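You operate a simulated robot arm through the tools that you are given. There is no shell and no other tool. Be economical: measure what you need, move in short steps, check, and stop when the job is done.

The job below is to be done with a simulated robot arm. You get a single attempt, and the scene is never put back.

TASK
Put two of the pegs from the top of the side table on the teal plate.
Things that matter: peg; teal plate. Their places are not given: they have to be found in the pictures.

The check looks at the end state, three seconds after you hand in, the way a careful person would. Anything else that was tipped, shoved, dropped, spilled or broken makes it a failure.

THE ROBOT
A 6-joint arm with a two-finger parallel gripper, fixed in place. Base frame: the origin is at the foot of the arm, x ahead of it, y to its left, z up; the work surface is at about z = 0. Units: m, degrees, N and s.
With the tool pointing down near the work surface it reaches from about 0.14 to 0.58 m from the base axis. Its first joint turns from -66.0 to 66.0 degrees. Payload 2.1 kg.
Tool frame: the origin (TCP) lies between the finger pads and is the grasp point; the fingertips stand 0.03 m ahead of it; z points along the fingers, y is the line along which they close. Largest opening 0.094 m; finger width 0.028, thickness 0.01; the body of the gripper, 0.05 by 0.096 m, starts 0.055 m behind the TCP.
Orientation is that of the tool frame in the base frame, as a unit quaternion [x, y, z, w]. With the fingers straight down and closing along the base's y, the tool's x points along the base's -x, its y along +y and its z along -z.

THE INTERFACE
- The arm moves only by the tool arm_command. Its argument "moves" is a list of rows, each an object (a shift or turn left out is 0, a gripper value left out holds the last) with "jaw": the gripper command, from -1 (shut) to 1 (fully open), values between in proportion; "offset": the shift along the tool's x, y, z in units of 30 mm (1.0 is 30 mm), a list of three; "spin": the turn about the tool's z in units of 8 degrees (1.0 is 8 degrees). In form: [{"jaw": jaw, "offset": [x, y, z], "spin": spin}, ...]. A call has 1 to 8 rows; each row shifts and turns the commanded pose from where the row before left it, along the tool's axes as they then stand. A call with a number of a shift or a turn outside -1 to 1 is refused whole. A row lasts 0.2 s, in which the tool goes at most 0.05 m and 8.6 degrees; a call with a longer step from one row to the next is refused whole, and so is a gripper value outside its range. Where a pose cannot be reached the arm comes as near as it can. A force on the tool above 40 N (or 10 N above the force at the start of the call, whichever is more), or a blocked arm, ends the call early, and 0.2 s more pass. Each finger travels about 0.072 m/s and halts on what it meets, pressing with about 45 N; the grip force reading is that of the motor and also rises with nothing between the fingers. The clock runs only during rows and for 0.2 s after the last one: add rows that do not move to give the fingers time. The reply holds the time, the measured pose of the TCP, the force on the tool along the base axes, the opening and the grip force, in the units named above and with some noise, and new pictures: "show" is both (left out), scene, wrist or none.
- Cameras (640 x 400 px; columns grow to the right, rows downward): "scene" is fixed at [0.0627, -0.383, 0.4786]; the picture's right is [0.67, -0.74, 0.00], its down [-0.47, -0.43, -0.77] and it looks along [0.57, 0.52, -0.64] (base axes); focal length 337 px, centre (320, 200). "wrist" rides on the gripper at [0.076, 0.014, -0.103] in the tool frame; the picture's right is [-0.18, 0.98, 0.00], its down [-0.75, -0.14, -0.64] and it looks along [-0.63, -0.12, 0.77] (tool axes); focal length 243 px, centre (320, 200).
- point_at(camera, pixels): for up to 12 pixels [column, row] of the newest picture of that camera ("zoom" is the newest enlarged one), the place [x, y, z] in the base frame of the surface seen there, good to about 0.002 m. The clock stands still meanwhile.
- inspect(camera, box): a new picture of the part [left, top, right, bottom] of that camera's present view, enlarged. The clock stands still meanwhile.
- sign_off(): hands the job in; it is judged then, once.

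Keep the steps short. Do not move on a guess: measure, check each grasp and each placing, and mend mistakes. In all there are 60 turns and 170 pictures (those below and enlarged ones count). Leave the gripper open and the arm clear of the work at the hand-in unless told otherwise, and finish with a single line.

The tools are called after "Emit:" as name(argument=value, ...) on one line, values as JSON. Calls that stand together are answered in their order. arm_command: Moves the arm, as the interface text tells. Its arguments: {"type":"object","properties":{"moves":{"type":"array","items":{"type":"object","properties":{"jaw":{"type":"number"},"offset":{"type":"array","items":{"type":"number"}},"spin":{"type":"number"}}}},"show":{"type":"string","enum":["both","scene","wrist","none"]}},"required":["moves"]} The other tools are called the same way: point_at (camera, pixels) gives the place of the surface under pixels of a picture; inspect (camera, box) takes an enlarged picture of a part of a camera's view; sign_off () hands the job in.

At the start:

```text
time_s: 0.0
eef_pos: [0.2695, -0.0746, 0.2561]
tool_rot: [0.0, 1.0, 0.0, 0.001]
force: [0.0, 0.4, 0.8]
opening: 0.094
grasp_force: 0.0
```

scene: 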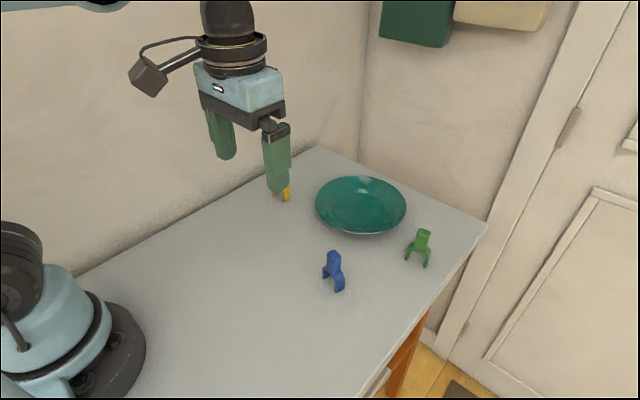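
wrist: 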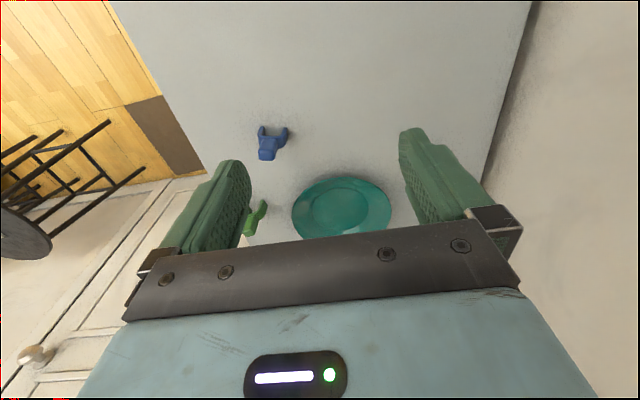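

I see a blue peg near (333,270), a green peg near (420,247), a yellow thing near (287,194) partly behind a finger, and the teal plate near (360,205). I'll enlarge the view and measure them.

Emit:
inspect(camera="scene", box=[260, 160, 450, 300])

Emit:
point_at(camera="scene", pixels=[[334, 256], [326, 275], [340, 288], [334, 270], [423, 234], [408, 258], [427, 264], [287, 194], [360, 208], [317, 205], [405, 210], [362, 233]])

Emit:
inspect(camera="wrist", box=[220, 100, 420, 250])

```text
2.86 times, centred on (355, 230) of scene
```

zoom: 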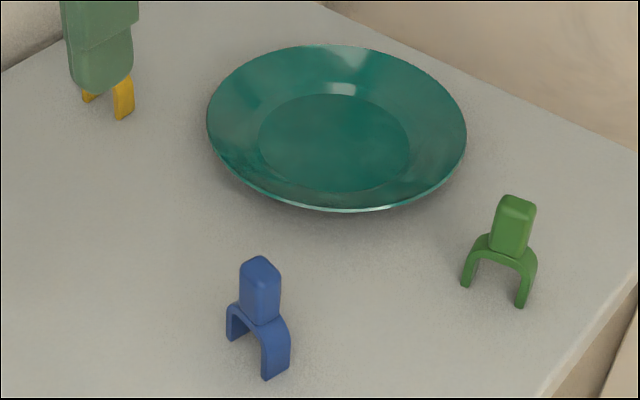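

```text
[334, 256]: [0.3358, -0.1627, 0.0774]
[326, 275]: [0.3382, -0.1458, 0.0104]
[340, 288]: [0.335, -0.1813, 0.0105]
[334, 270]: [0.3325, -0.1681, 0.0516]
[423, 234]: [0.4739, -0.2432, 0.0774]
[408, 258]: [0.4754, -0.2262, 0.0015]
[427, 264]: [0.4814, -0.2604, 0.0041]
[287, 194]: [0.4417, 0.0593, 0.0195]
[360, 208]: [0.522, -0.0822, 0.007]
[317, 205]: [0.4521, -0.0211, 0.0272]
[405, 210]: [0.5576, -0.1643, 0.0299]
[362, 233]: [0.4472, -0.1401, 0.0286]
```

```text
2.67 times, centred on (320, 175) of wrist
```

zoom: 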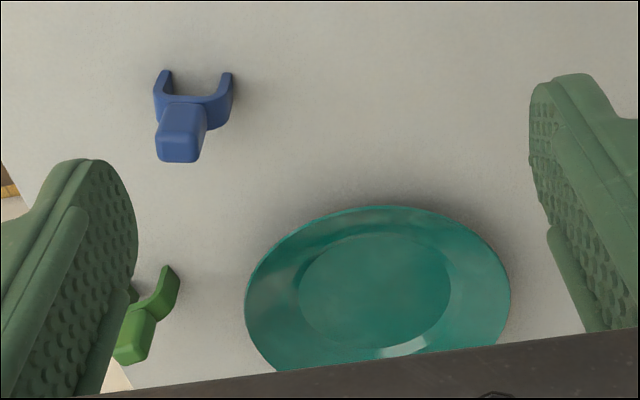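

The pegs stand on two legs with a narrow block on top, about 0.078 high. I'll measure the blue block's faces in the wrist zoom and the plate's rim in the scene.

Emit:
point_at(camera="zoom", pixels=[[162, 138], [195, 138], [194, 157], [162, 157], [203, 125], [180, 115], [180, 99], [158, 100], [228, 100], [165, 76], [228, 78]])

Emit:
point_at(camera="scene", pixels=[[360, 178], [335, 183], [392, 188], [322, 217], [390, 227], [336, 203], [380, 206], [357, 216], [360, 190], [417, 232], [429, 233], [422, 245]])

```text
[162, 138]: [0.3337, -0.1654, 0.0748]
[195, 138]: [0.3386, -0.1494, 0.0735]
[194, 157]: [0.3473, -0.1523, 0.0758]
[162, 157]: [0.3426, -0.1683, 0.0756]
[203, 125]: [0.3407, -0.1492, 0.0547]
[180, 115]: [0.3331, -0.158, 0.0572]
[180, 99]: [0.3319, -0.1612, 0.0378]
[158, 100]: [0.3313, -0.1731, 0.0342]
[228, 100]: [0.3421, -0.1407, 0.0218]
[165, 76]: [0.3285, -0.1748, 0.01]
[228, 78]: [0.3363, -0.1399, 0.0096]
```

```text
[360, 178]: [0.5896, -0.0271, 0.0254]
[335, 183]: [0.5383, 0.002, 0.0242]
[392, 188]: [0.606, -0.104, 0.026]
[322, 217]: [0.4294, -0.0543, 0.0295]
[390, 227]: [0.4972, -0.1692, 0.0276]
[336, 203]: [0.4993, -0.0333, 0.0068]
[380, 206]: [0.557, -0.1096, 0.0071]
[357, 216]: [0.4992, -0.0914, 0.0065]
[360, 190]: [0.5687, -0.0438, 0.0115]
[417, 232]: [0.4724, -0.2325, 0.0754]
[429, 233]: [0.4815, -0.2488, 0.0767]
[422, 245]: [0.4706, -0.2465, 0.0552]
```

The blue block is about 21 mm wide, centred near (0.340,-0.160) with its top at 0.077, and its leg line is turned about 12° from y. The plate centre is about (0.518,-0.082). I'll move above the blue peg, staying high, and turn about 12°.

Emit:
arm_command(moves=[{"jaw": 1, "offset": [-0.5875, -0.712, 0.8]}, {"offset": [-0.5875, -0.712, 0.8]}, {"offset": [-0.5875, -0.712, 0.8]}, {"offset": [-0.5875, -0.712, 0.8]}, {"spin": 0.75}, {"spin": 0.75}, {}])

```text
time_s: 1.6
eef_pos: [0.3401, -0.1586, 0.1605]
tool_rot: [0.106, 0.994, 0.001, 0.001]
force: [0.7, 0.3, 0.1]
opening: 0.0938
grasp_force: 0.0
```

scene: 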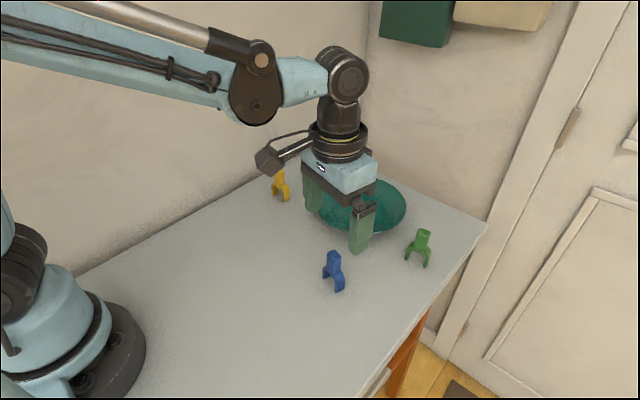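
wrist: 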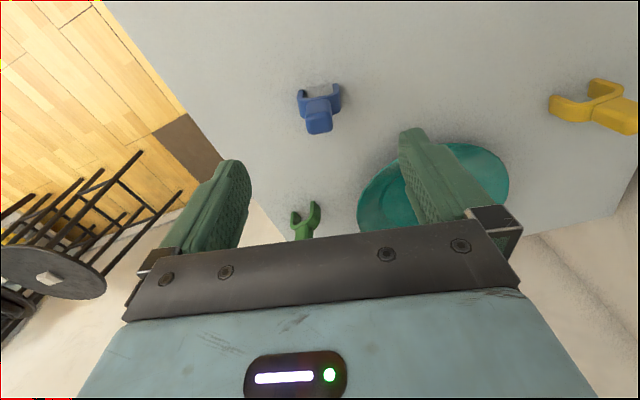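

The arm is above the blue peg. I'll enlarge it in the wrist view (about 318,110) to refine its place and turn.

Emit:
inspect(camera="wrist", box=[270, 70, 370, 145])

Emit:
inspect(camera="scene", box=[300, 200, 400, 300])

```text
5.33 times, centred on (320, 108) of wrist
```

zoom: 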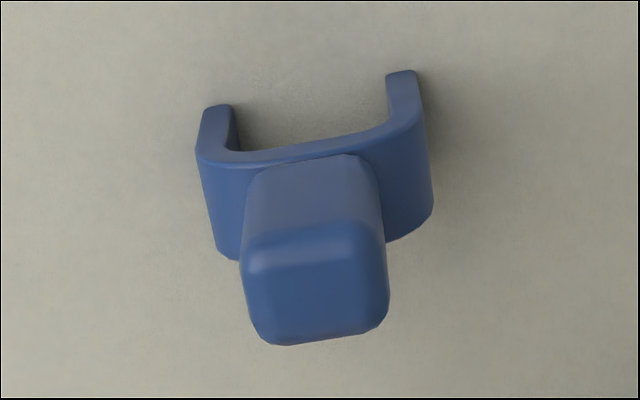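

```text
4.00 times, centred on (350, 250) of scene
```

zoom: 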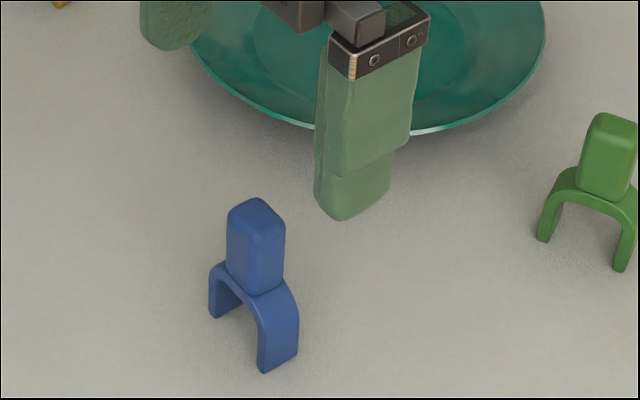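

I'll measure the block's top corners and the leg ends with wrist pixels converted from that zoom.

Emit:
point_at(camera="wrist", pixels=[[307.8, 119], [330.3, 117], [331, 128], [310, 131], [320, 123.5], [301, 90.5], [336, 85], [299, 100], [340, 92], [320, 104]])

```text
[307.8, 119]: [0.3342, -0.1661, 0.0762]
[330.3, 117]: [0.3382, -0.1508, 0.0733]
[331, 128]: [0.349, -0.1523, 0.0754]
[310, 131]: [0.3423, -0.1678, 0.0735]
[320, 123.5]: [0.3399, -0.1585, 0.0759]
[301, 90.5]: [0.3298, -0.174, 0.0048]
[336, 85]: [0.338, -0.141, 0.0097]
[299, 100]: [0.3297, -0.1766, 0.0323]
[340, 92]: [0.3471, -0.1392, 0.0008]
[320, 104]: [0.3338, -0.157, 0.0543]
```

The block centre is about (0.341,-0.159) and its angle about 16°. The TCP is already centred, so I'll add a small turn and descend to z≈0.079 (fingertips ≈0.049, above the arch).

Emit:
arm_command(moves=[{"spin": 0.45}, {"offset": [0, 0, 0.9]}, {"offset": [0, 0, 0.9]}, {"offset": [0, 0, 0.9]}, {}])

```text
time_s: 2.8
eef_pos: [0.3402, -0.1596, 0.077]
tool_rot: [0.136, 0.991, 0.0, 0.001]
force: [0.9, -0.5, 0.1]
opening: 0.0942
grasp_force: 0.1
```

scene: 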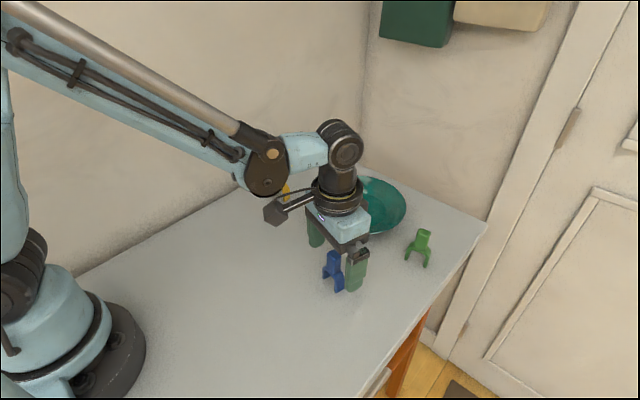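
wrist: 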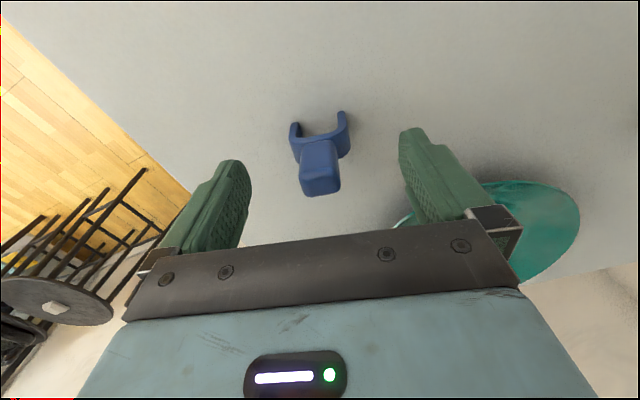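

The block (320,170) sits centred between the fingers. I'll close now.

Emit:
arm_command(moves=[{"jaw": -1}, {}, {}, {}, {}])

```text
time_s: 4.0
eef_pos: [0.3406, -0.1593, 0.0768]
tool_rot: [0.136, 0.991, 0.001, 0.001]
force: [0.1, 0.6, -0.3]
opening: 0.0214
grasp_force: 45.1
```

scene: 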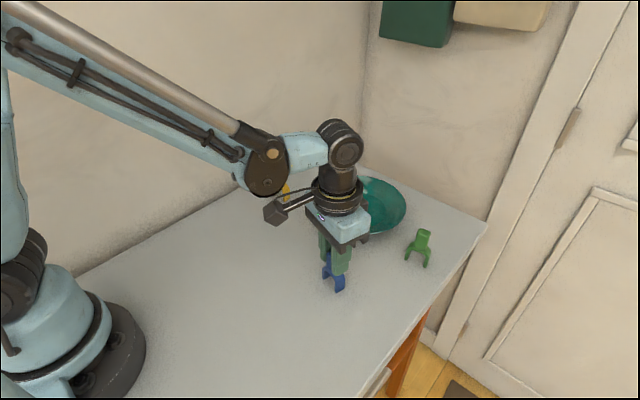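
wrist: 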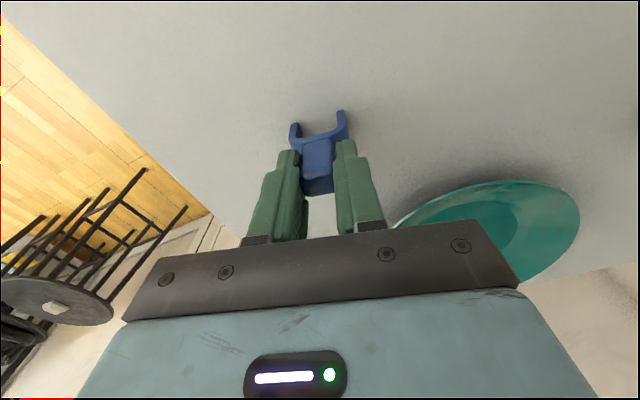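

The grip is at 21 mm and 45 N. I'll lift straight up 0.1 m and spin back so the legs line up with y.

Emit:
arm_command(moves=[{"offset": [0, 0, -0.8]}, {"offset": [0, 0, -0.9]}, {"offset": [0, 0, -0.9]}, {"offset": [0, 0, -0.9]}, {"spin": -0.975}, {"spin": -0.975}, {}])

```text
time_s: 5.6
eef_pos: [0.3414, -0.1603, 0.1855]
tool_rot: [0.0, 1.0, 0.0, 0.0]
force: [-1.0, -0.2, 0.1]
opening: 0.0209
grasp_force: 45.1
```

scene: 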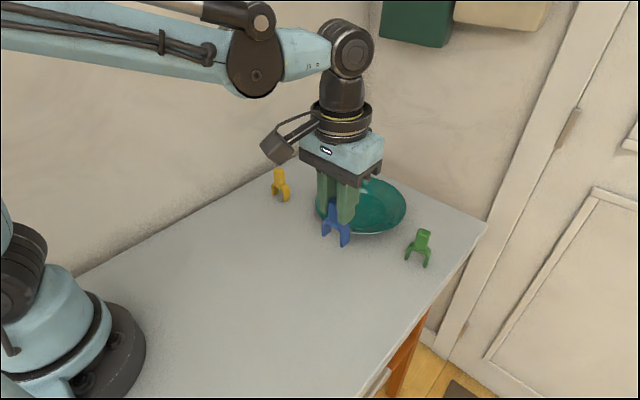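
wrist: 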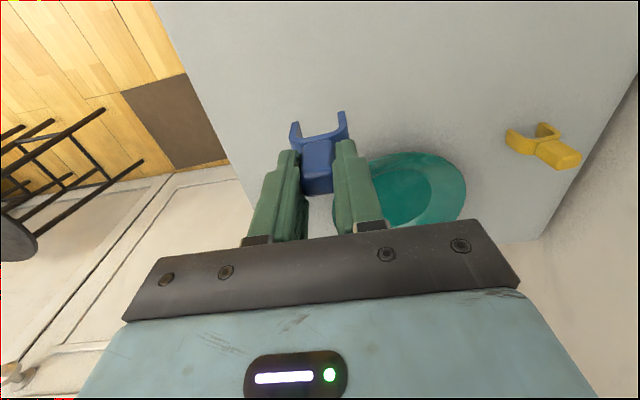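

The peg came up with the gripper. I'll carry it at this height to above (0.540,-0.081).

Emit:
arm_command(moves=[{"offset": [-0.946, 0.377, 0]}, {"offset": [-0.946, 0.377, 0]}, {"offset": [-0.946, 0.377, 0]}, {"offset": [-0.946, 0.377, 0]}, {"offset": [-0.946, 0.377, 0]}, {"offset": [-0.946, 0.377, 0]}, {"offset": [-0.946, 0.377, 0]}, {}])

```text
time_s: 7.4
eef_pos: [0.5393, -0.0805, 0.1829]
tool_rot: [0.0, 1.0, 0.0, 0.001]
force: [0.1, -0.2, 0.0]
opening: 0.0206
grasp_force: 44.9
```

scene: 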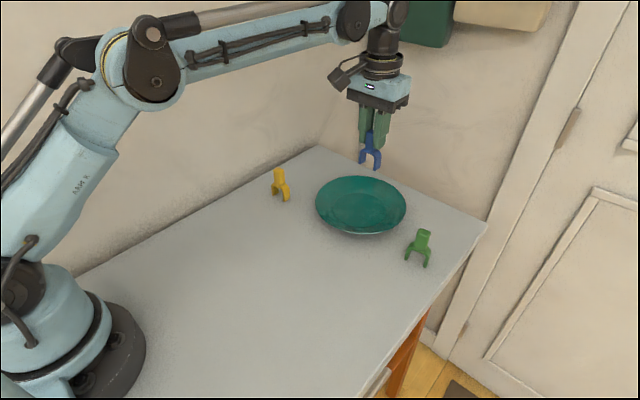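
wrist: 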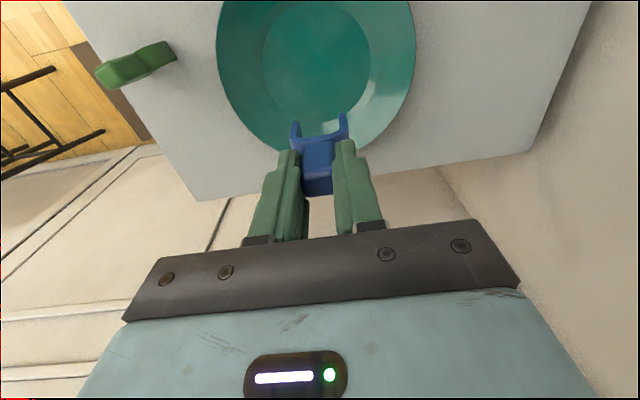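

The plate is well visible now. I'll measure its flat bottom and the green peg.

Emit:
inspect(camera="scene", box=[300, 130, 440, 280])

Emit:
point_at(camera="wrist", pixels=[[264, 57], [370, 57], [317, 6], [218, 45], [415, 45], [300, 108], [335, 106], [293, 125], [344, 115]])

```text
2.67 times, centred on (370, 205) of scene
```

zoom: 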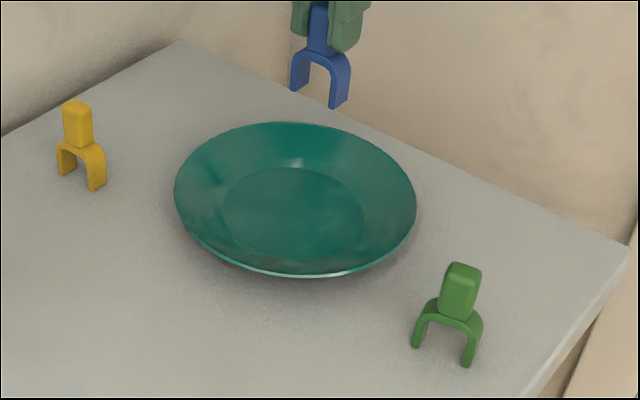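

```text
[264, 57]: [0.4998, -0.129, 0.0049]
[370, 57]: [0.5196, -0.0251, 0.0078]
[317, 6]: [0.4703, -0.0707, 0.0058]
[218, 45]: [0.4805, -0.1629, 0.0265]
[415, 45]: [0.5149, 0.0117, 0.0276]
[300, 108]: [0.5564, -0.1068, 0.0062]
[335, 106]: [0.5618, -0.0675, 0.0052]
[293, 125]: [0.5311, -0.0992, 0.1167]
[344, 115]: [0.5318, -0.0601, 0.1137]
```

The flat is about 52 mm in radius around (0.517,-0.080), so the legs will fit. I expect the feet to touch at TCP z≈0.083, so I'll descend to about 0.088 first.

Emit:
arm_command(moves=[{"offset": [0, 0, 0.8]}, {"offset": [0, 0, 0.8]}, {"offset": [0, 0, 0.8]}, {"offset": [0, 0, 0.75]}, {}], show="scene")

```text
time_s: 8.6
eef_pos: [0.5398, -0.0809, 0.0896]
tool_rot: [-0.001, 1.0, 0.0, 0.001]
force: [0.1, -0.1, 0.0]
opening: 0.0205
grasp_force: 45.0
```

scene: 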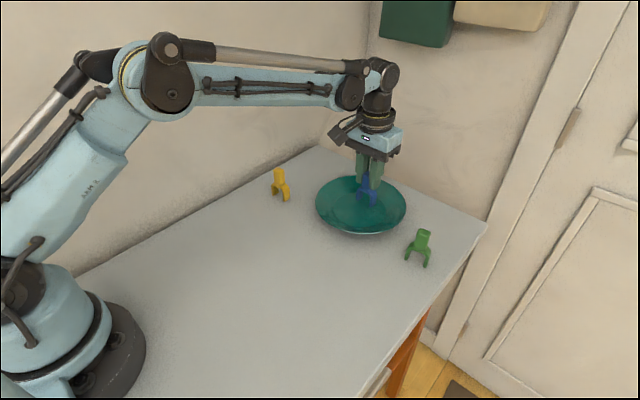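

No contact yet at z=0.0896. I'll go down another 5 mm and watch the force.

Emit:
arm_command(moves=[{"offset": [0, 0, 0.08]}, {"offset": [0, 0, 0.08]}, {}], show="none")

Emit:
inspect(camera="scene", box=[310, 140, 430, 240])

```text
time_s: 9.4
eef_pos: [0.5409, -0.0804, 0.0846]
tool_rot: [0.001, 1.0, 0.001, 0.002]
force: [0.1, 0.7, 0.0]
opening: 0.0203
grasp_force: 45.2
```

```text
4.00 times, centred on (370, 190) of scene
```

zoom: 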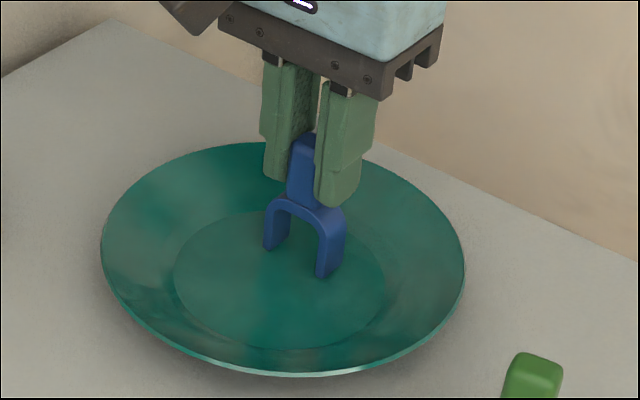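

The feet are about 2 mm above the flat and the force reads zero. I'll make 1 mm steps down.

Emit:
arm_command(moves=[{"offset": [0, 0, 0.035]}, {"offset": [0, 0, 0.035]}, {}], show="none")

```text
time_s: 10.2
eef_pos: [0.5401, -0.0801, 0.0834]
tool_rot: [0.0, 1.0, 0.0, 0.0]
force: [0.8, -0.4, -1.0]
opening: 0.0205
grasp_force: 45.0
```

Emit:
arm_command(moves=[{"offset": [0, 0, 0.035]}, {}], show="none")

```text
time_s: 10.8
eef_pos: [0.5392, -0.0796, 0.0825]
tool_rot: [0.001, 1.0, 0.001, 0.001]
force: [2.1, 2.2, 10.0]
opening: 0.0205
grasp_force: 45.3
```

The force of 10 N shows contact, so the peg is standing on the plate. I'll open gently.

Emit:
arm_command(moves=[{"jaw": -0.4}, {"jaw": 0.0}, {"jaw": 0.3}, {}], show="none")

Emit:
inspect(camera="scene", box=[310, 140, 430, 240])

```text
time_s: 11.8
eef_pos: [0.5395, -0.0815, 0.082]
tool_rot: [0.001, 1.0, 0.0, 0.001]
force: [0.3, 0.3, 0.2]
opening: 0.0607
grasp_force: 0.1
```

```text
4.00 times, centred on (370, 190) of scene
```

zoom: 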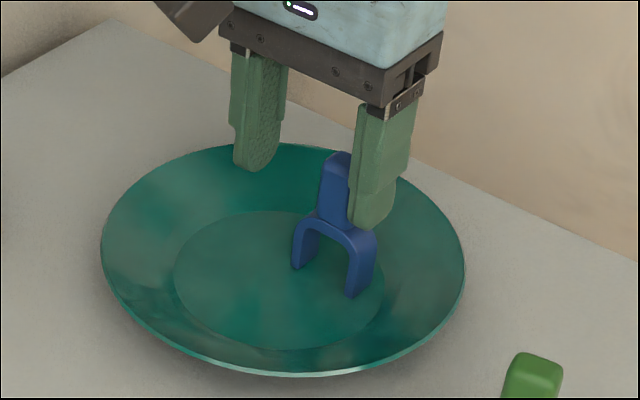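

The peg slid along with the right finger and may still touch it. I'll check from the wrist before lifting.

Emit:
inspect(camera="wrist", box=[200, 60, 440, 210])

Emit:
inspect(camera="scene", box=[370, 170, 420, 220])

Emit:
point_at(camera="scene", pixels=[[384, 206], [399, 213], [395, 182]])

```text
2.67 times, centred on (320, 135) of wrist
```

zoom: 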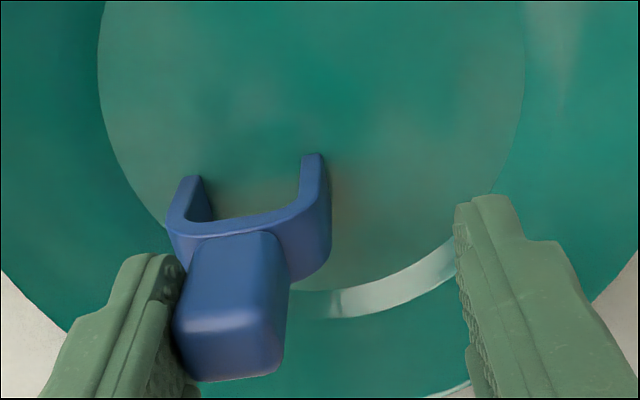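

```text
8.00 times, centred on (395, 195) of scene
```

zoom: 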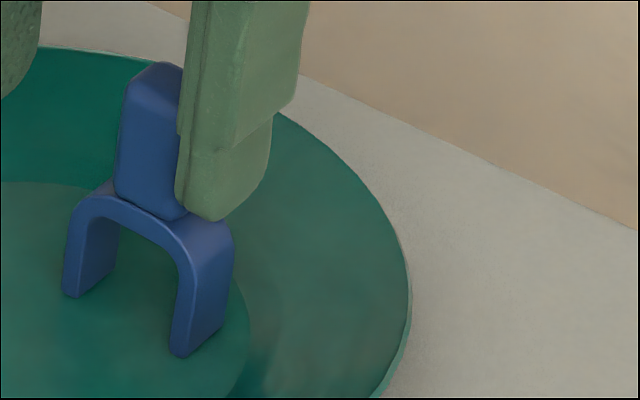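

```text
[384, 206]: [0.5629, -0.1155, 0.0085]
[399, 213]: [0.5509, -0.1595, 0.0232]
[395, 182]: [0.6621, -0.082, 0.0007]
```

The peg is still upright, with the right fingertip against its block and shoulder. I'll raise just 4 mm to see whether it stays down.

Emit:
arm_command(moves=[{"offset": [0, 0, -0.07]}, {"offset": [0, 0, -0.07]}, {}], show="none")

Emit:
inspect(camera="scene", box=[360, 160, 420, 220])

Emit:
inspect(camera="wrist", box=[200, 60, 440, 210])

```text
time_s: 12.6
eef_pos: [0.5398, -0.0802, 0.0846]
tool_rot: [0.0, 1.0, 0.0, 0.001]
force: [-0.9, -0.1, -1.2]
opening: 0.0612
grasp_force: 0.0
```

```text
6.67 times, centred on (390, 190) of scene
```

zoom: 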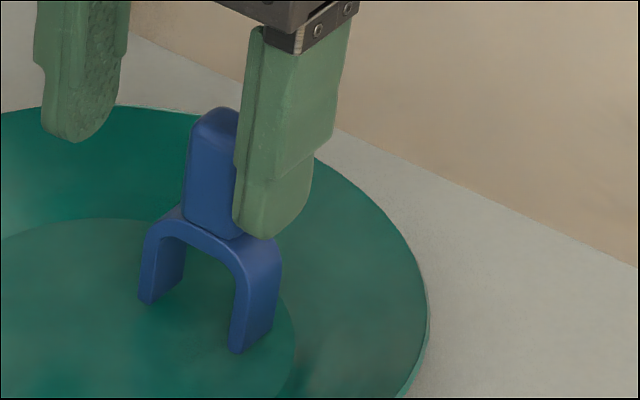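

```text
2.67 times, centred on (320, 135) of wrist
```

zoom: 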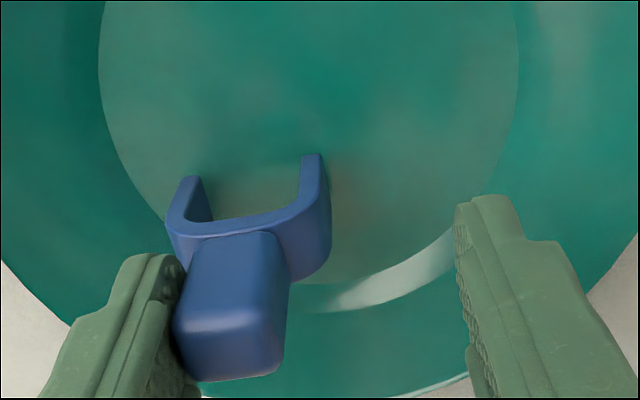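

The peg rises with the right finger, so it's clinging to that pad. I'll shift +y by 21 mm to bring it back to the plate's middle, set it down again and wait, to see whether the cling lets go with time.

Emit:
arm_command(moves=[{"offset": [0, 0.35, 0]}, {"offset": [0, 0.35, 0]}, {"offset": [0, 0, 0.07]}, {}, {}, {}, {}, {}], show="none")

Emit:
inspect(camera="scene", box=[330, 160, 410, 220])

Emit:
inspect(camera="wrist", box=[200, 60, 440, 210])

```text
time_s: 14.4
eef_pos: [0.5381, -0.0605, 0.0841]
tool_rot: [0.0, 1.0, 0.0, 0.0]
force: [-0.1, 0.6, -0.4]
opening: 0.0612
grasp_force: 0.1
```

```text
6.67 times, centred on (370, 190) of scene
```

zoom: 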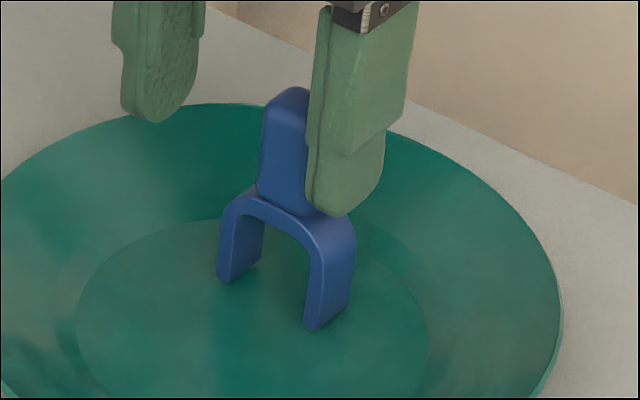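

```text
2.67 times, centred on (320, 135) of wrist
```

zoom: 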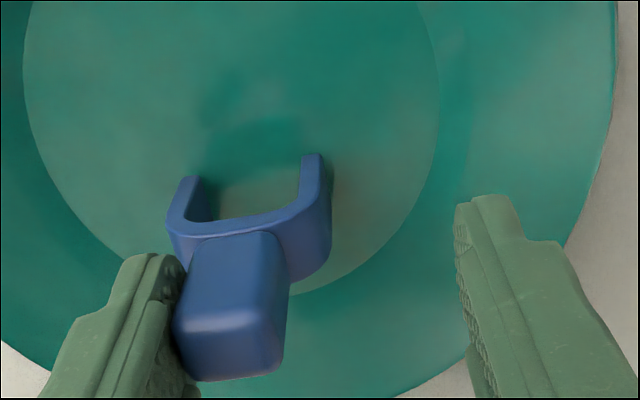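

It's still clinging. I'll press down in 1 mm steps against the plate, staying below the force limit, to shear the pad loose from the block.

Emit:
arm_command(moves=[{"offset": [0, 0, 0.04]}, {"offset": [0, 0, 0.04]}, {"offset": [0, 0, 0.03]}, {}], show="none")

Emit:
inspect(camera="scene", box=[330, 160, 410, 220])

```text
time_s: 15.4
eef_pos: [0.5379, -0.0595, 0.0797]
tool_rot: [0.0, 1.0, 0.001, 0.001]
force: [0.5, 0.1, 5.3]
opening: 0.0608
grasp_force: 0.0
```

```text
6.67 times, centred on (370, 190) of scene
```

zoom: 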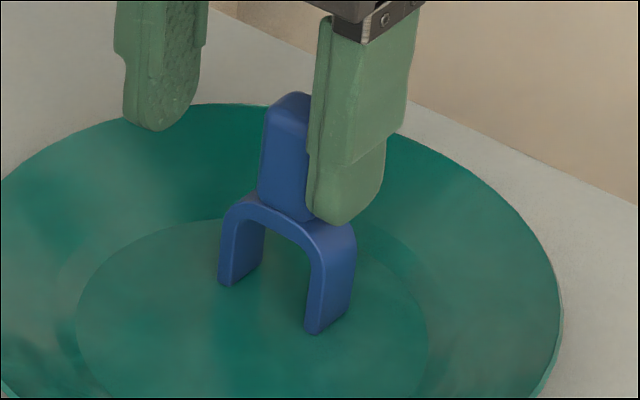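

The finger slid down slightly along the block under about 5 N. I'll ease up 2 mm and open the jaw a little to see whether the peg stays.

Emit:
arm_command(moves=[{"offset": [0, 0, -0.05]}, {"jaw": 0.36}, {"jaw": 0.42}, {}], show="none")

Emit:
inspect(camera="scene", box=[330, 160, 410, 220])

Emit:
inspect(camera="wrist", box=[200, 60, 440, 210])

```text
time_s: 16.4
eef_pos: [0.5388, -0.0604, 0.081]
tool_rot: [0.0, 1.0, 0.0, 0.001]
force: [-0.2, -0.3, -0.2]
opening: 0.0667
grasp_force: 0.1
```

```text
6.67 times, centred on (370, 190) of scene
```

zoom: 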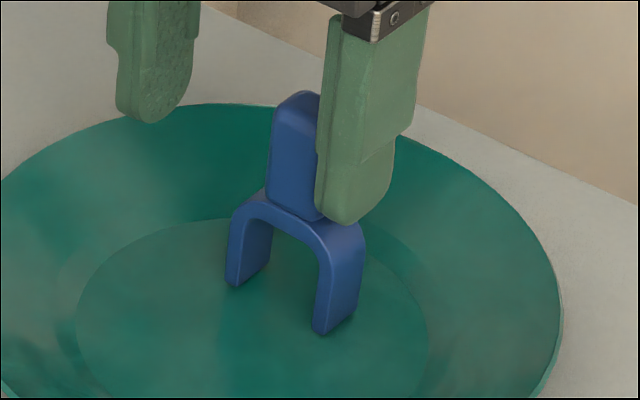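

```text
2.67 times, centred on (320, 135) of wrist
```

zoom: 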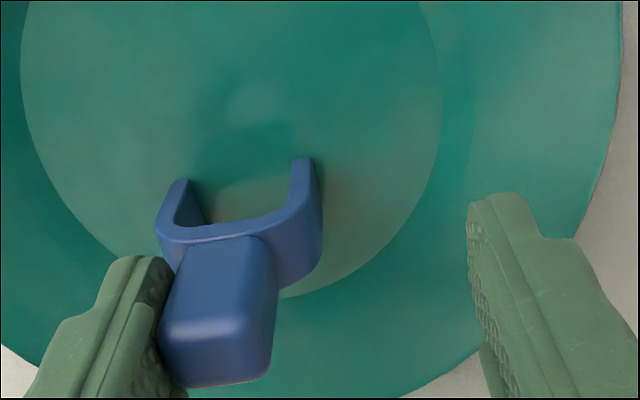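

The peg is still following. I'll open the jaw fully while moving the tool +y by the same amount, so the peg stays put, and see if it separates.

Emit:
arm_command(moves=[{"jaw": 0.62, "offset": [0, 0.15, 0]}, {"jaw": 0.81, "offset": [0, 0.15, 0]}, {"jaw": 1.0, "offset": [0, 0.15, 0]}, {}, {}], show="none")

Emit:
inspect(camera="scene", box=[330, 160, 410, 220])

Emit:
inspect(camera="wrist", box=[200, 60, 440, 210])

```text
time_s: 17.6
eef_pos: [0.5399, -0.0463, 0.0825]
tool_rot: [0.0, 1.0, 0.0, 0.001]
force: [0.1, 0.0, -0.2]
opening: 0.0938
grasp_force: 0.1
```

```text
6.67 times, centred on (370, 190) of scene
```

zoom: 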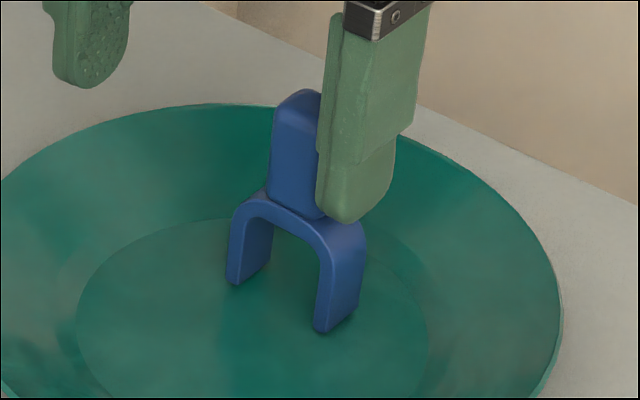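

```text
2.67 times, centred on (320, 135) of wrist
```

zoom: 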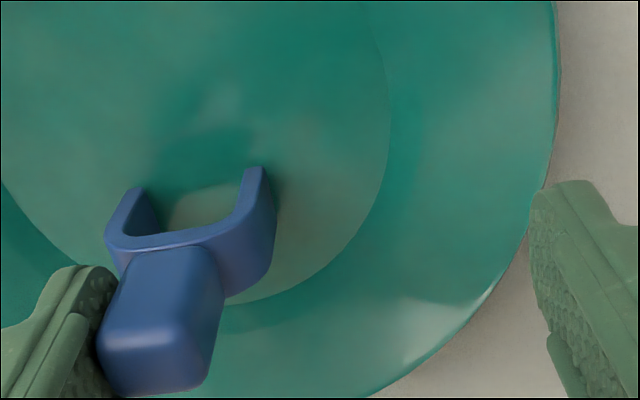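

The peg's feet have stayed at the same level although the tool rose about 2 mm, so the cling may be weaker now. I'll raise the tool another 5 mm and compare.

Emit:
arm_command(moves=[{"offset": [0, 0, -0.08]}, {"offset": [0, 0, -0.08]}, {}], show="none")

Emit:
inspect(camera="scene", box=[330, 160, 410, 220])

Emit:
inspect(camera="wrist", box=[200, 60, 440, 210])

```text
time_s: 18.4
eef_pos: [0.5394, -0.0475, 0.0876]
tool_rot: [0.0, 1.0, 0.0, 0.0]
force: [0.2, -1.3, 0.0]
opening: 0.0939
grasp_force: 0.0
```

```text
6.67 times, centred on (370, 190) of scene
```

zoom: 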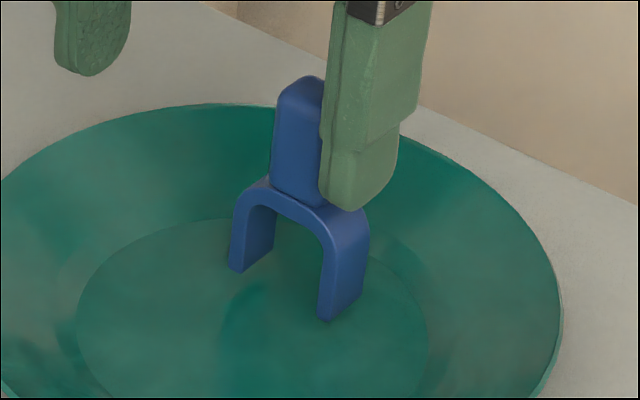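

```text
2.67 times, centred on (320, 135) of wrist
```

zoom: 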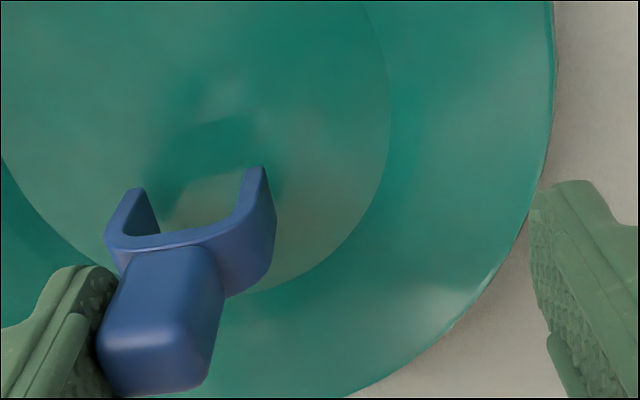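

The whole peg lifted again, so the cling is real but probably light. I'll set it back down and snap the jaw closed and open quickly several times. The finger then reverses sharply and the peg's inertia and foot friction should free it, all within about 14 mm of travel.

Emit:
arm_command(moves=[{"offset": [0, 0, 0.16]}, {"jaw": 0.3}, {"jaw": 1.0}, {"jaw": 0.3}, {"jaw": 1.0}, {"jaw": 0.3}, {"jaw": 1.0}, {}], show="none")

Emit:
inspect(camera="scene", box=[330, 160, 410, 220])

Emit:
inspect(camera="wrist", box=[200, 60, 440, 210])

```text
time_s: 20.2
eef_pos: [0.5398, -0.048, 0.0822]
tool_rot: [0.0, 1.0, 0.0, 0.001]
force: [-0.5, 0.9, -0.2]
opening: 0.094
grasp_force: 0.1
```

```text
6.67 times, centred on (370, 190) of scene
```

zoom: 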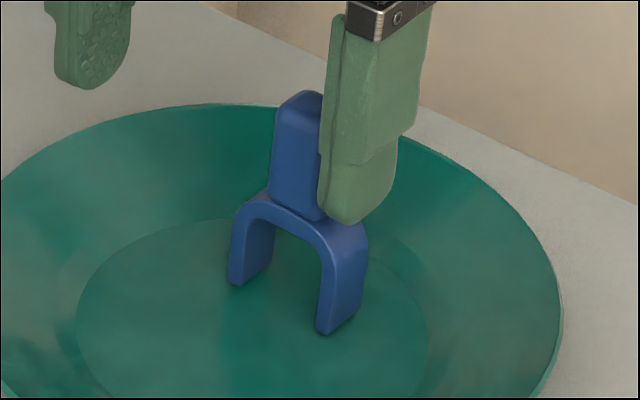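

```text
2.67 times, centred on (320, 135) of wrist
```

zoom: 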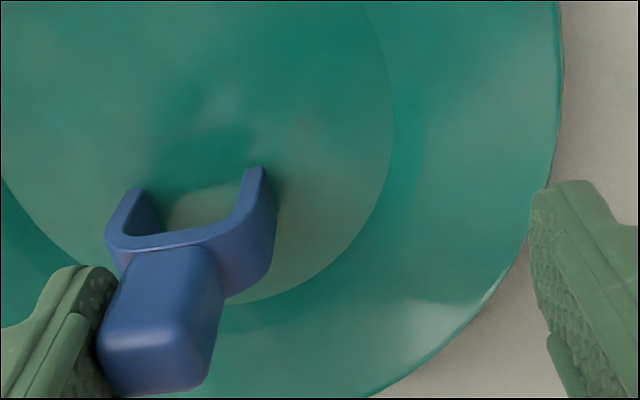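

Still clinging. I'll press down harder than before, up to about 20–30 N, feet flat on the plate, to break the bond in shear.

Emit:
arm_command(moves=[{"offset": [0, 0, 0.06]}, {"offset": [0, 0, 0.06]}, {"offset": [0, 0, 0.06]}, {}], show="none")

Emit:
inspect(camera="scene", box=[330, 160, 410, 220])

```text
time_s: 21.2
eef_pos: [0.5412, -0.047, 0.0759]
tool_rot: [0.0, 1.0, 0.0, 0.001]
force: [-0.5, 0.2, 2.0]
opening: 0.094
grasp_force: 0.1
```

```text
6.67 times, centred on (370, 190) of scene
```

zoom: 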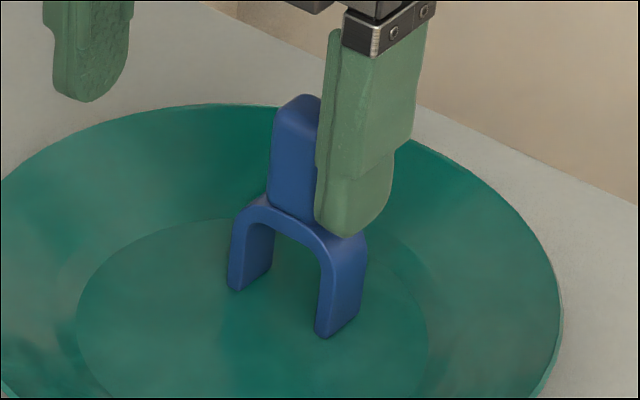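

The pad is now sliding down the block at only about 2 N. I'll keep going until the tip rests on the sloped shoulder, which should hold the peg down and wedge the finger outward.

Emit:
arm_command(moves=[{"offset": [0, 0, 0.06]}, {"offset": [0, 0, 0.06]}, {}], show="none")

Emit:
inspect(camera="scene", box=[330, 160, 410, 220])

```text
time_s: 22.0
eef_pos: [0.5385, -0.0471, 0.0736]
tool_rot: [-0.001, 1.0, -0.001, 0.001]
force: [2.1, 1.8, 34.1]
opening: 0.0935
grasp_force: 0.0
```

```text
6.67 times, centred on (370, 190) of scene
```

zoom: 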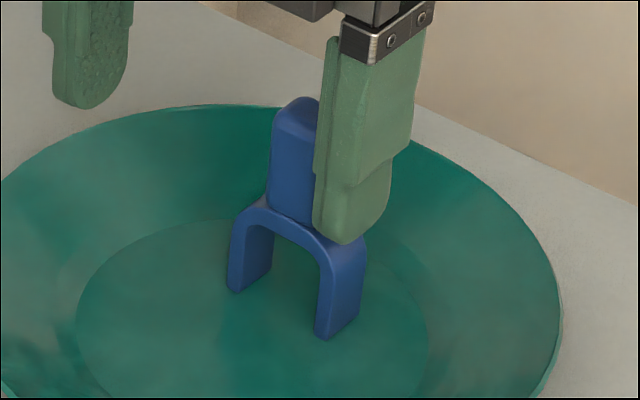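

The force is 34 N and the tip is on the shoulder with the peg upright. With the peg pinned, I'll back the finger outward (-y) by 6 mm.

Emit:
arm_command(moves=[{"offset": [0, -0.1, 0]}, {"offset": [0, -0.1, 0]}, {}], show="none")

Emit:
inspect(camera="scene", box=[330, 160, 410, 220])

Emit:
inspect(camera="wrist", box=[200, 60, 440, 210])

```text
time_s: 22.4
eef_pos: [0.5381, -0.0493, 0.0754]
tool_rot: [-0.002, 1.0, 0.0, 0.001]
force: [0.2, 2.9, 14.9]
opening: 0.0924
grasp_force: 0.1
stopped in row 1: the force on the tool passed its limit (the readings are from after the stop); the commanded pose is now the measured one
```

```text
6.67 times, centred on (370, 190) of scene
```

zoom: 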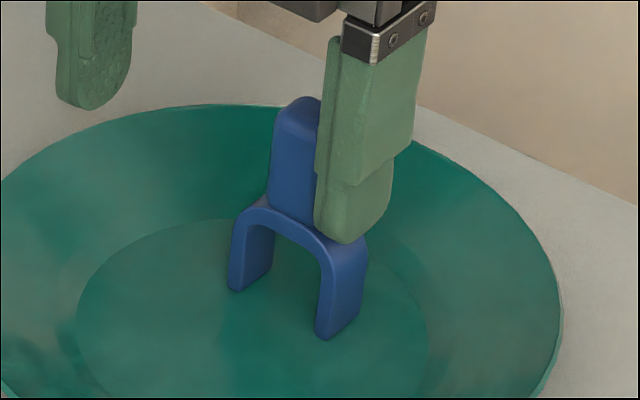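

```text
2.67 times, centred on (320, 135) of wrist
```

zoom: 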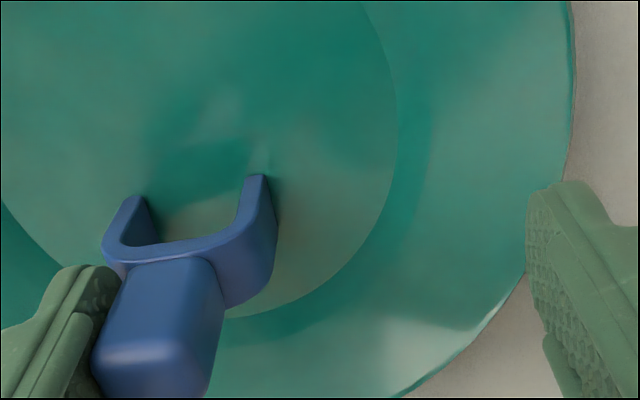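

The peg didn't follow the roughly 2 mm move visibly, and 15 N still holds it. I'll continue outward in small steps.

Emit:
arm_command(moves=[{"offset": [0, -0.07, 0]}, {"offset": [0, -0.07, 0]}, {"offset": [0, -0.07, 0]}, {}], show="none")

Emit:
inspect(camera="scene", box=[330, 160, 410, 220])

Emit:
inspect(camera="wrist", box=[200, 60, 440, 210])

```text
time_s: 23.4
eef_pos: [0.5395, -0.0547, 0.0747]
tool_rot: [0.0, 1.0, 0.001, 0.001]
force: [1.4, 10.2, 38.3]
opening: 0.0885
grasp_force: 0.0
```

```text
6.67 times, centred on (370, 190) of scene
```

zoom: 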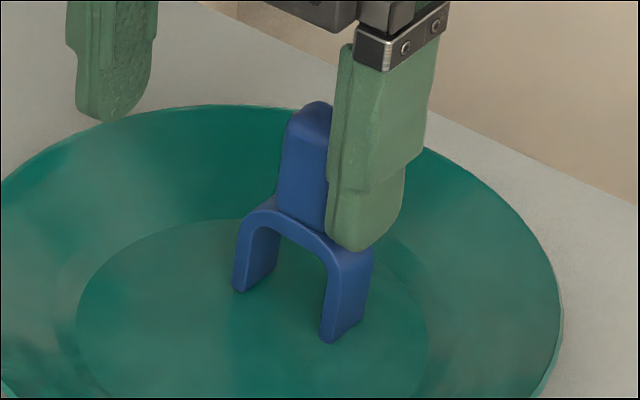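

```text
2.67 times, centred on (320, 135) of wrist
```

zoom: 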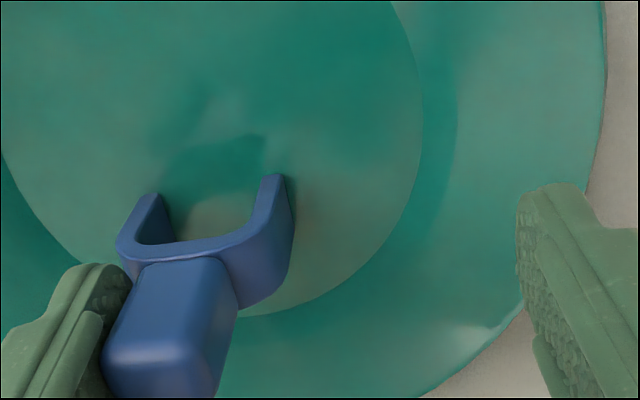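

The peg's feet have nearly stayed put (force 38 N, 10 N sideways), and the jaw is sprung inward by friction. I'll ease up so the finger springs outward, then look.

Emit:
arm_command(moves=[{"offset": [0, 0, -0.1]}, {}], show="none")

Emit:
inspect(camera="scene", box=[330, 160, 410, 220])

Emit:
inspect(camera="wrist", box=[200, 60, 440, 210])

```text
time_s: 24.0
eef_pos: [0.5389, -0.055, 0.0767]
tool_rot: [0.001, 1.0, 0.0, 0.001]
force: [0.0, 0.1, 0.0]
opening: 0.0942
grasp_force: 0.0
```

```text
6.67 times, centred on (370, 190) of scene
```

zoom: 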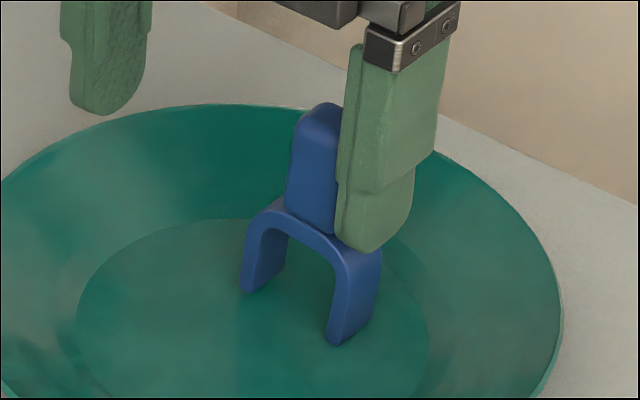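

```text
2.67 times, centred on (320, 135) of wrist
```

zoom: 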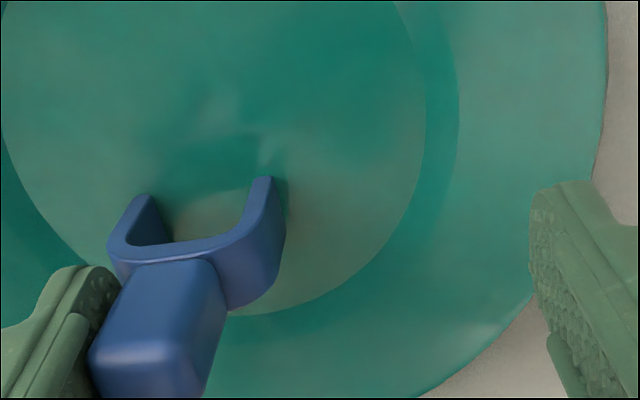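

It's still clinging. The pad slides along the block at about 2 N, so it behaves like a tacky pad, possibly set by the 45 N squeeze. I'll re-close to just touching (about 0.0205 opening) so the pads are reset with a light touch, then open again and see.

Emit:
arm_command(moves=[{"jaw": 0.2}, {"jaw": -0.3}, {"jaw": -0.5}, {"jaw": -0.56}, {}, {}], show="none")

Emit:
inspect(camera="scene", box=[330, 160, 410, 220])

Emit:
inspect(camera="wrist", box=[200, 60, 440, 210])

```text
time_s: 25.4
eef_pos: [0.5388, -0.0542, 0.0754]
tool_rot: [0.001, 1.0, 0.0, 0.001]
force: [0.1, 0.3, -0.2]
opening: 0.0216
grasp_force: 1.1
```

```text
6.67 times, centred on (370, 190) of scene
```

zoom: 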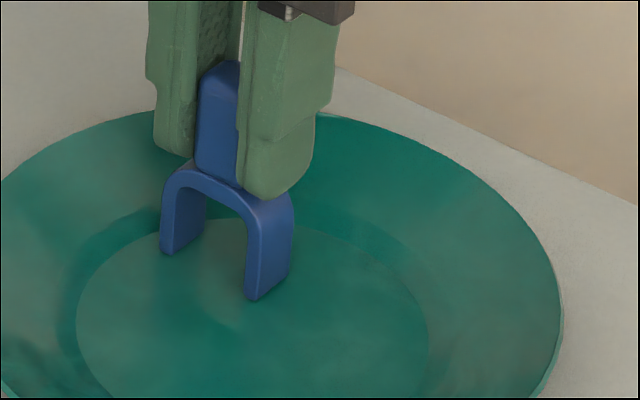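

```text
2.67 times, centred on (320, 135) of wrist
```

zoom: 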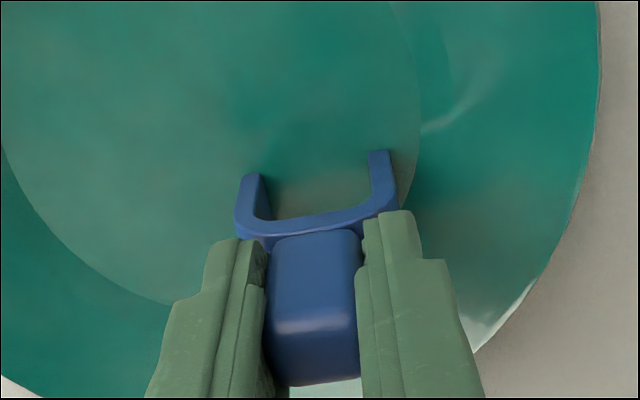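

A light touch: 0.0216 opening, 1.1 N. Now I'll open again gently.

Emit:
arm_command(moves=[{"jaw": -0.5}, {"jaw": -0.4}, {"jaw": -0.2}, {}], show="none")

Emit:
inspect(camera="wrist", box=[200, 60, 440, 210])

```text
time_s: 26.4
eef_pos: [0.5378, -0.0549, 0.0767]
tool_rot: [0.001, 1.0, 0.001, 0.002]
force: [0.8, -0.2, 0.2]
opening: 0.0378
grasp_force: 0.0
```

```text
2.67 times, centred on (320, 135) of wrist
```

zoom: 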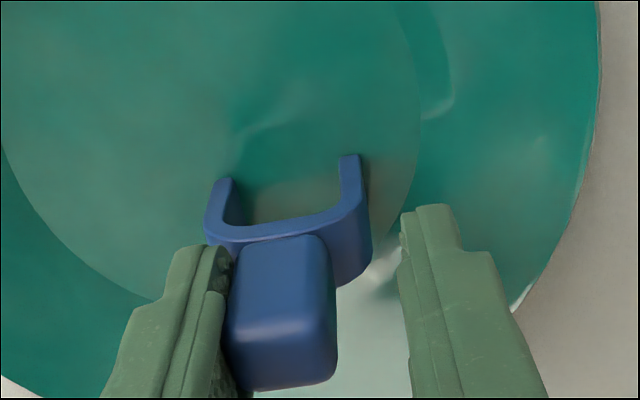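

The right finger still takes the peg. In the wrist view the right pad seems to have a darker patch near its tip at (170,275) of the zoom, so I'll look closely.

Emit:
arm_command(moves=[{"jaw": 0.3, "offset": [0, 0.3, 0]}, {"jaw": 1.0, "offset": [0, 0.3, 0]}, {}, {}], show="none")

Emit:
inspect(camera="wrist", box=[180, 130, 300, 230])

Emit:
inspect(camera="wrist", box=[380, 110, 500, 230])

```text
time_s: 27.4
eef_pos: [0.5381, -0.0375, 0.0773]
tool_rot: [0.001, 1.0, 0.001, 0.0]
force: [-0.6, -0.2, 0.2]
opening: 0.0939
grasp_force: 0.2
```

```text
4.00 times, centred on (240, 180) of wrist
```

zoom: 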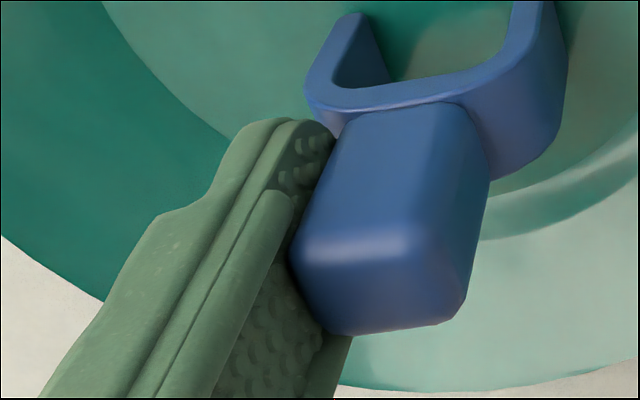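

```text
3.33 times, centred on (440, 170) of wrist
```

zoom: 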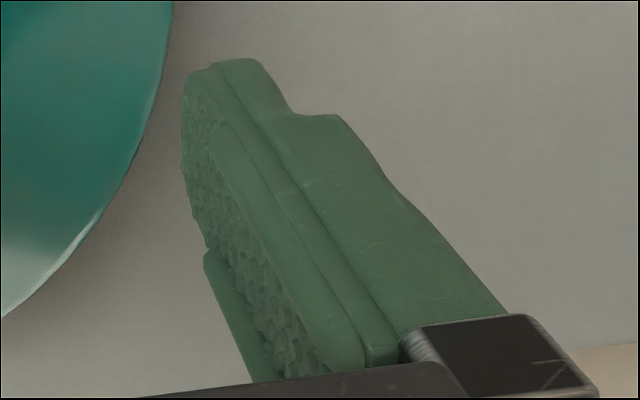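

No clear smear to see. I never tested a straight lift after the 34–38 N press, since I re-gripped afterwards. The peg is at y≈-0.074, a good spot, so I'll press to about 30 N here and then lift straight up a little.

Emit:
arm_command(moves=[{"offset": [0, 0, 0.06]}, {"offset": [0, 0, 0.06]}, {"offset": [0, 0, 0.04]}, {}, {}], show="none")

```text
time_s: 28.2
eef_pos: [0.5393, -0.0376, 0.0749]
tool_rot: [-0.001, 1.0, -0.001, 0.001]
force: [-1.2, 0.7, 12.2]
opening: 0.0937
grasp_force: 0.1
stopped in row 3: the force on the tool passed its limit (the readings are from after the stop); the commanded pose is now the measured one
```

The press passed 40 N and then relaxed to 12 N. Now I'll lift straight up 12 mm slowly and look.

Emit:
arm_command(moves=[{"offset": [0, 0, -0.1]}, {"offset": [0, 0, -0.15]}, {"offset": [0, 0, -0.15]}, {}], show="none")

Emit:
inspect(camera="scene", box=[330, 160, 410, 220])

Emit:
inspect(camera="wrist", box=[180, 70, 420, 220])

```text
time_s: 29.2
eef_pos: [0.5381, -0.0386, 0.0865]
tool_rot: [0.0, 1.0, -0.001, 0.001]
force: [0.2, 0.4, -0.6]
opening: 0.094
grasp_force: 0.0
```

```text
6.67 times, centred on (370, 190) of scene
```

zoom: 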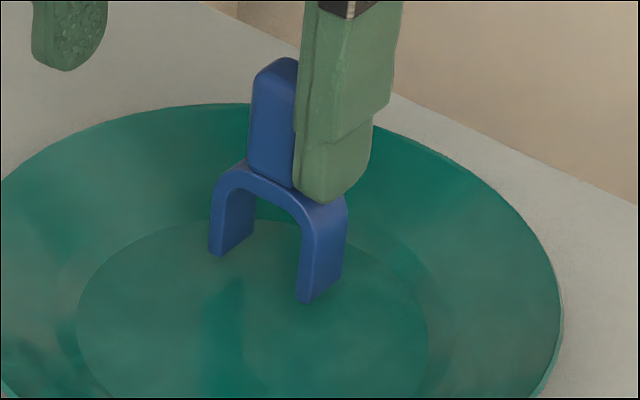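

```text
2.67 times, centred on (300, 145) of wrist
```

zoom: 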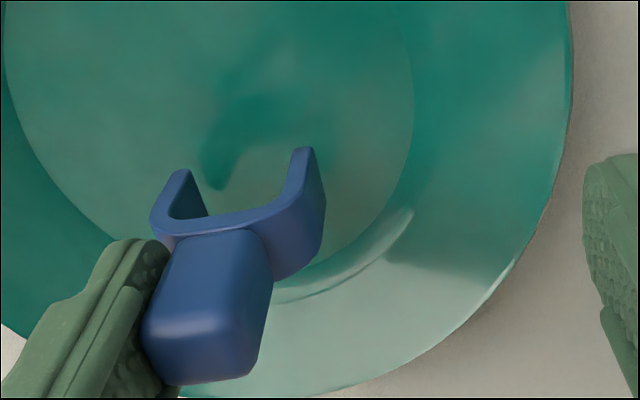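

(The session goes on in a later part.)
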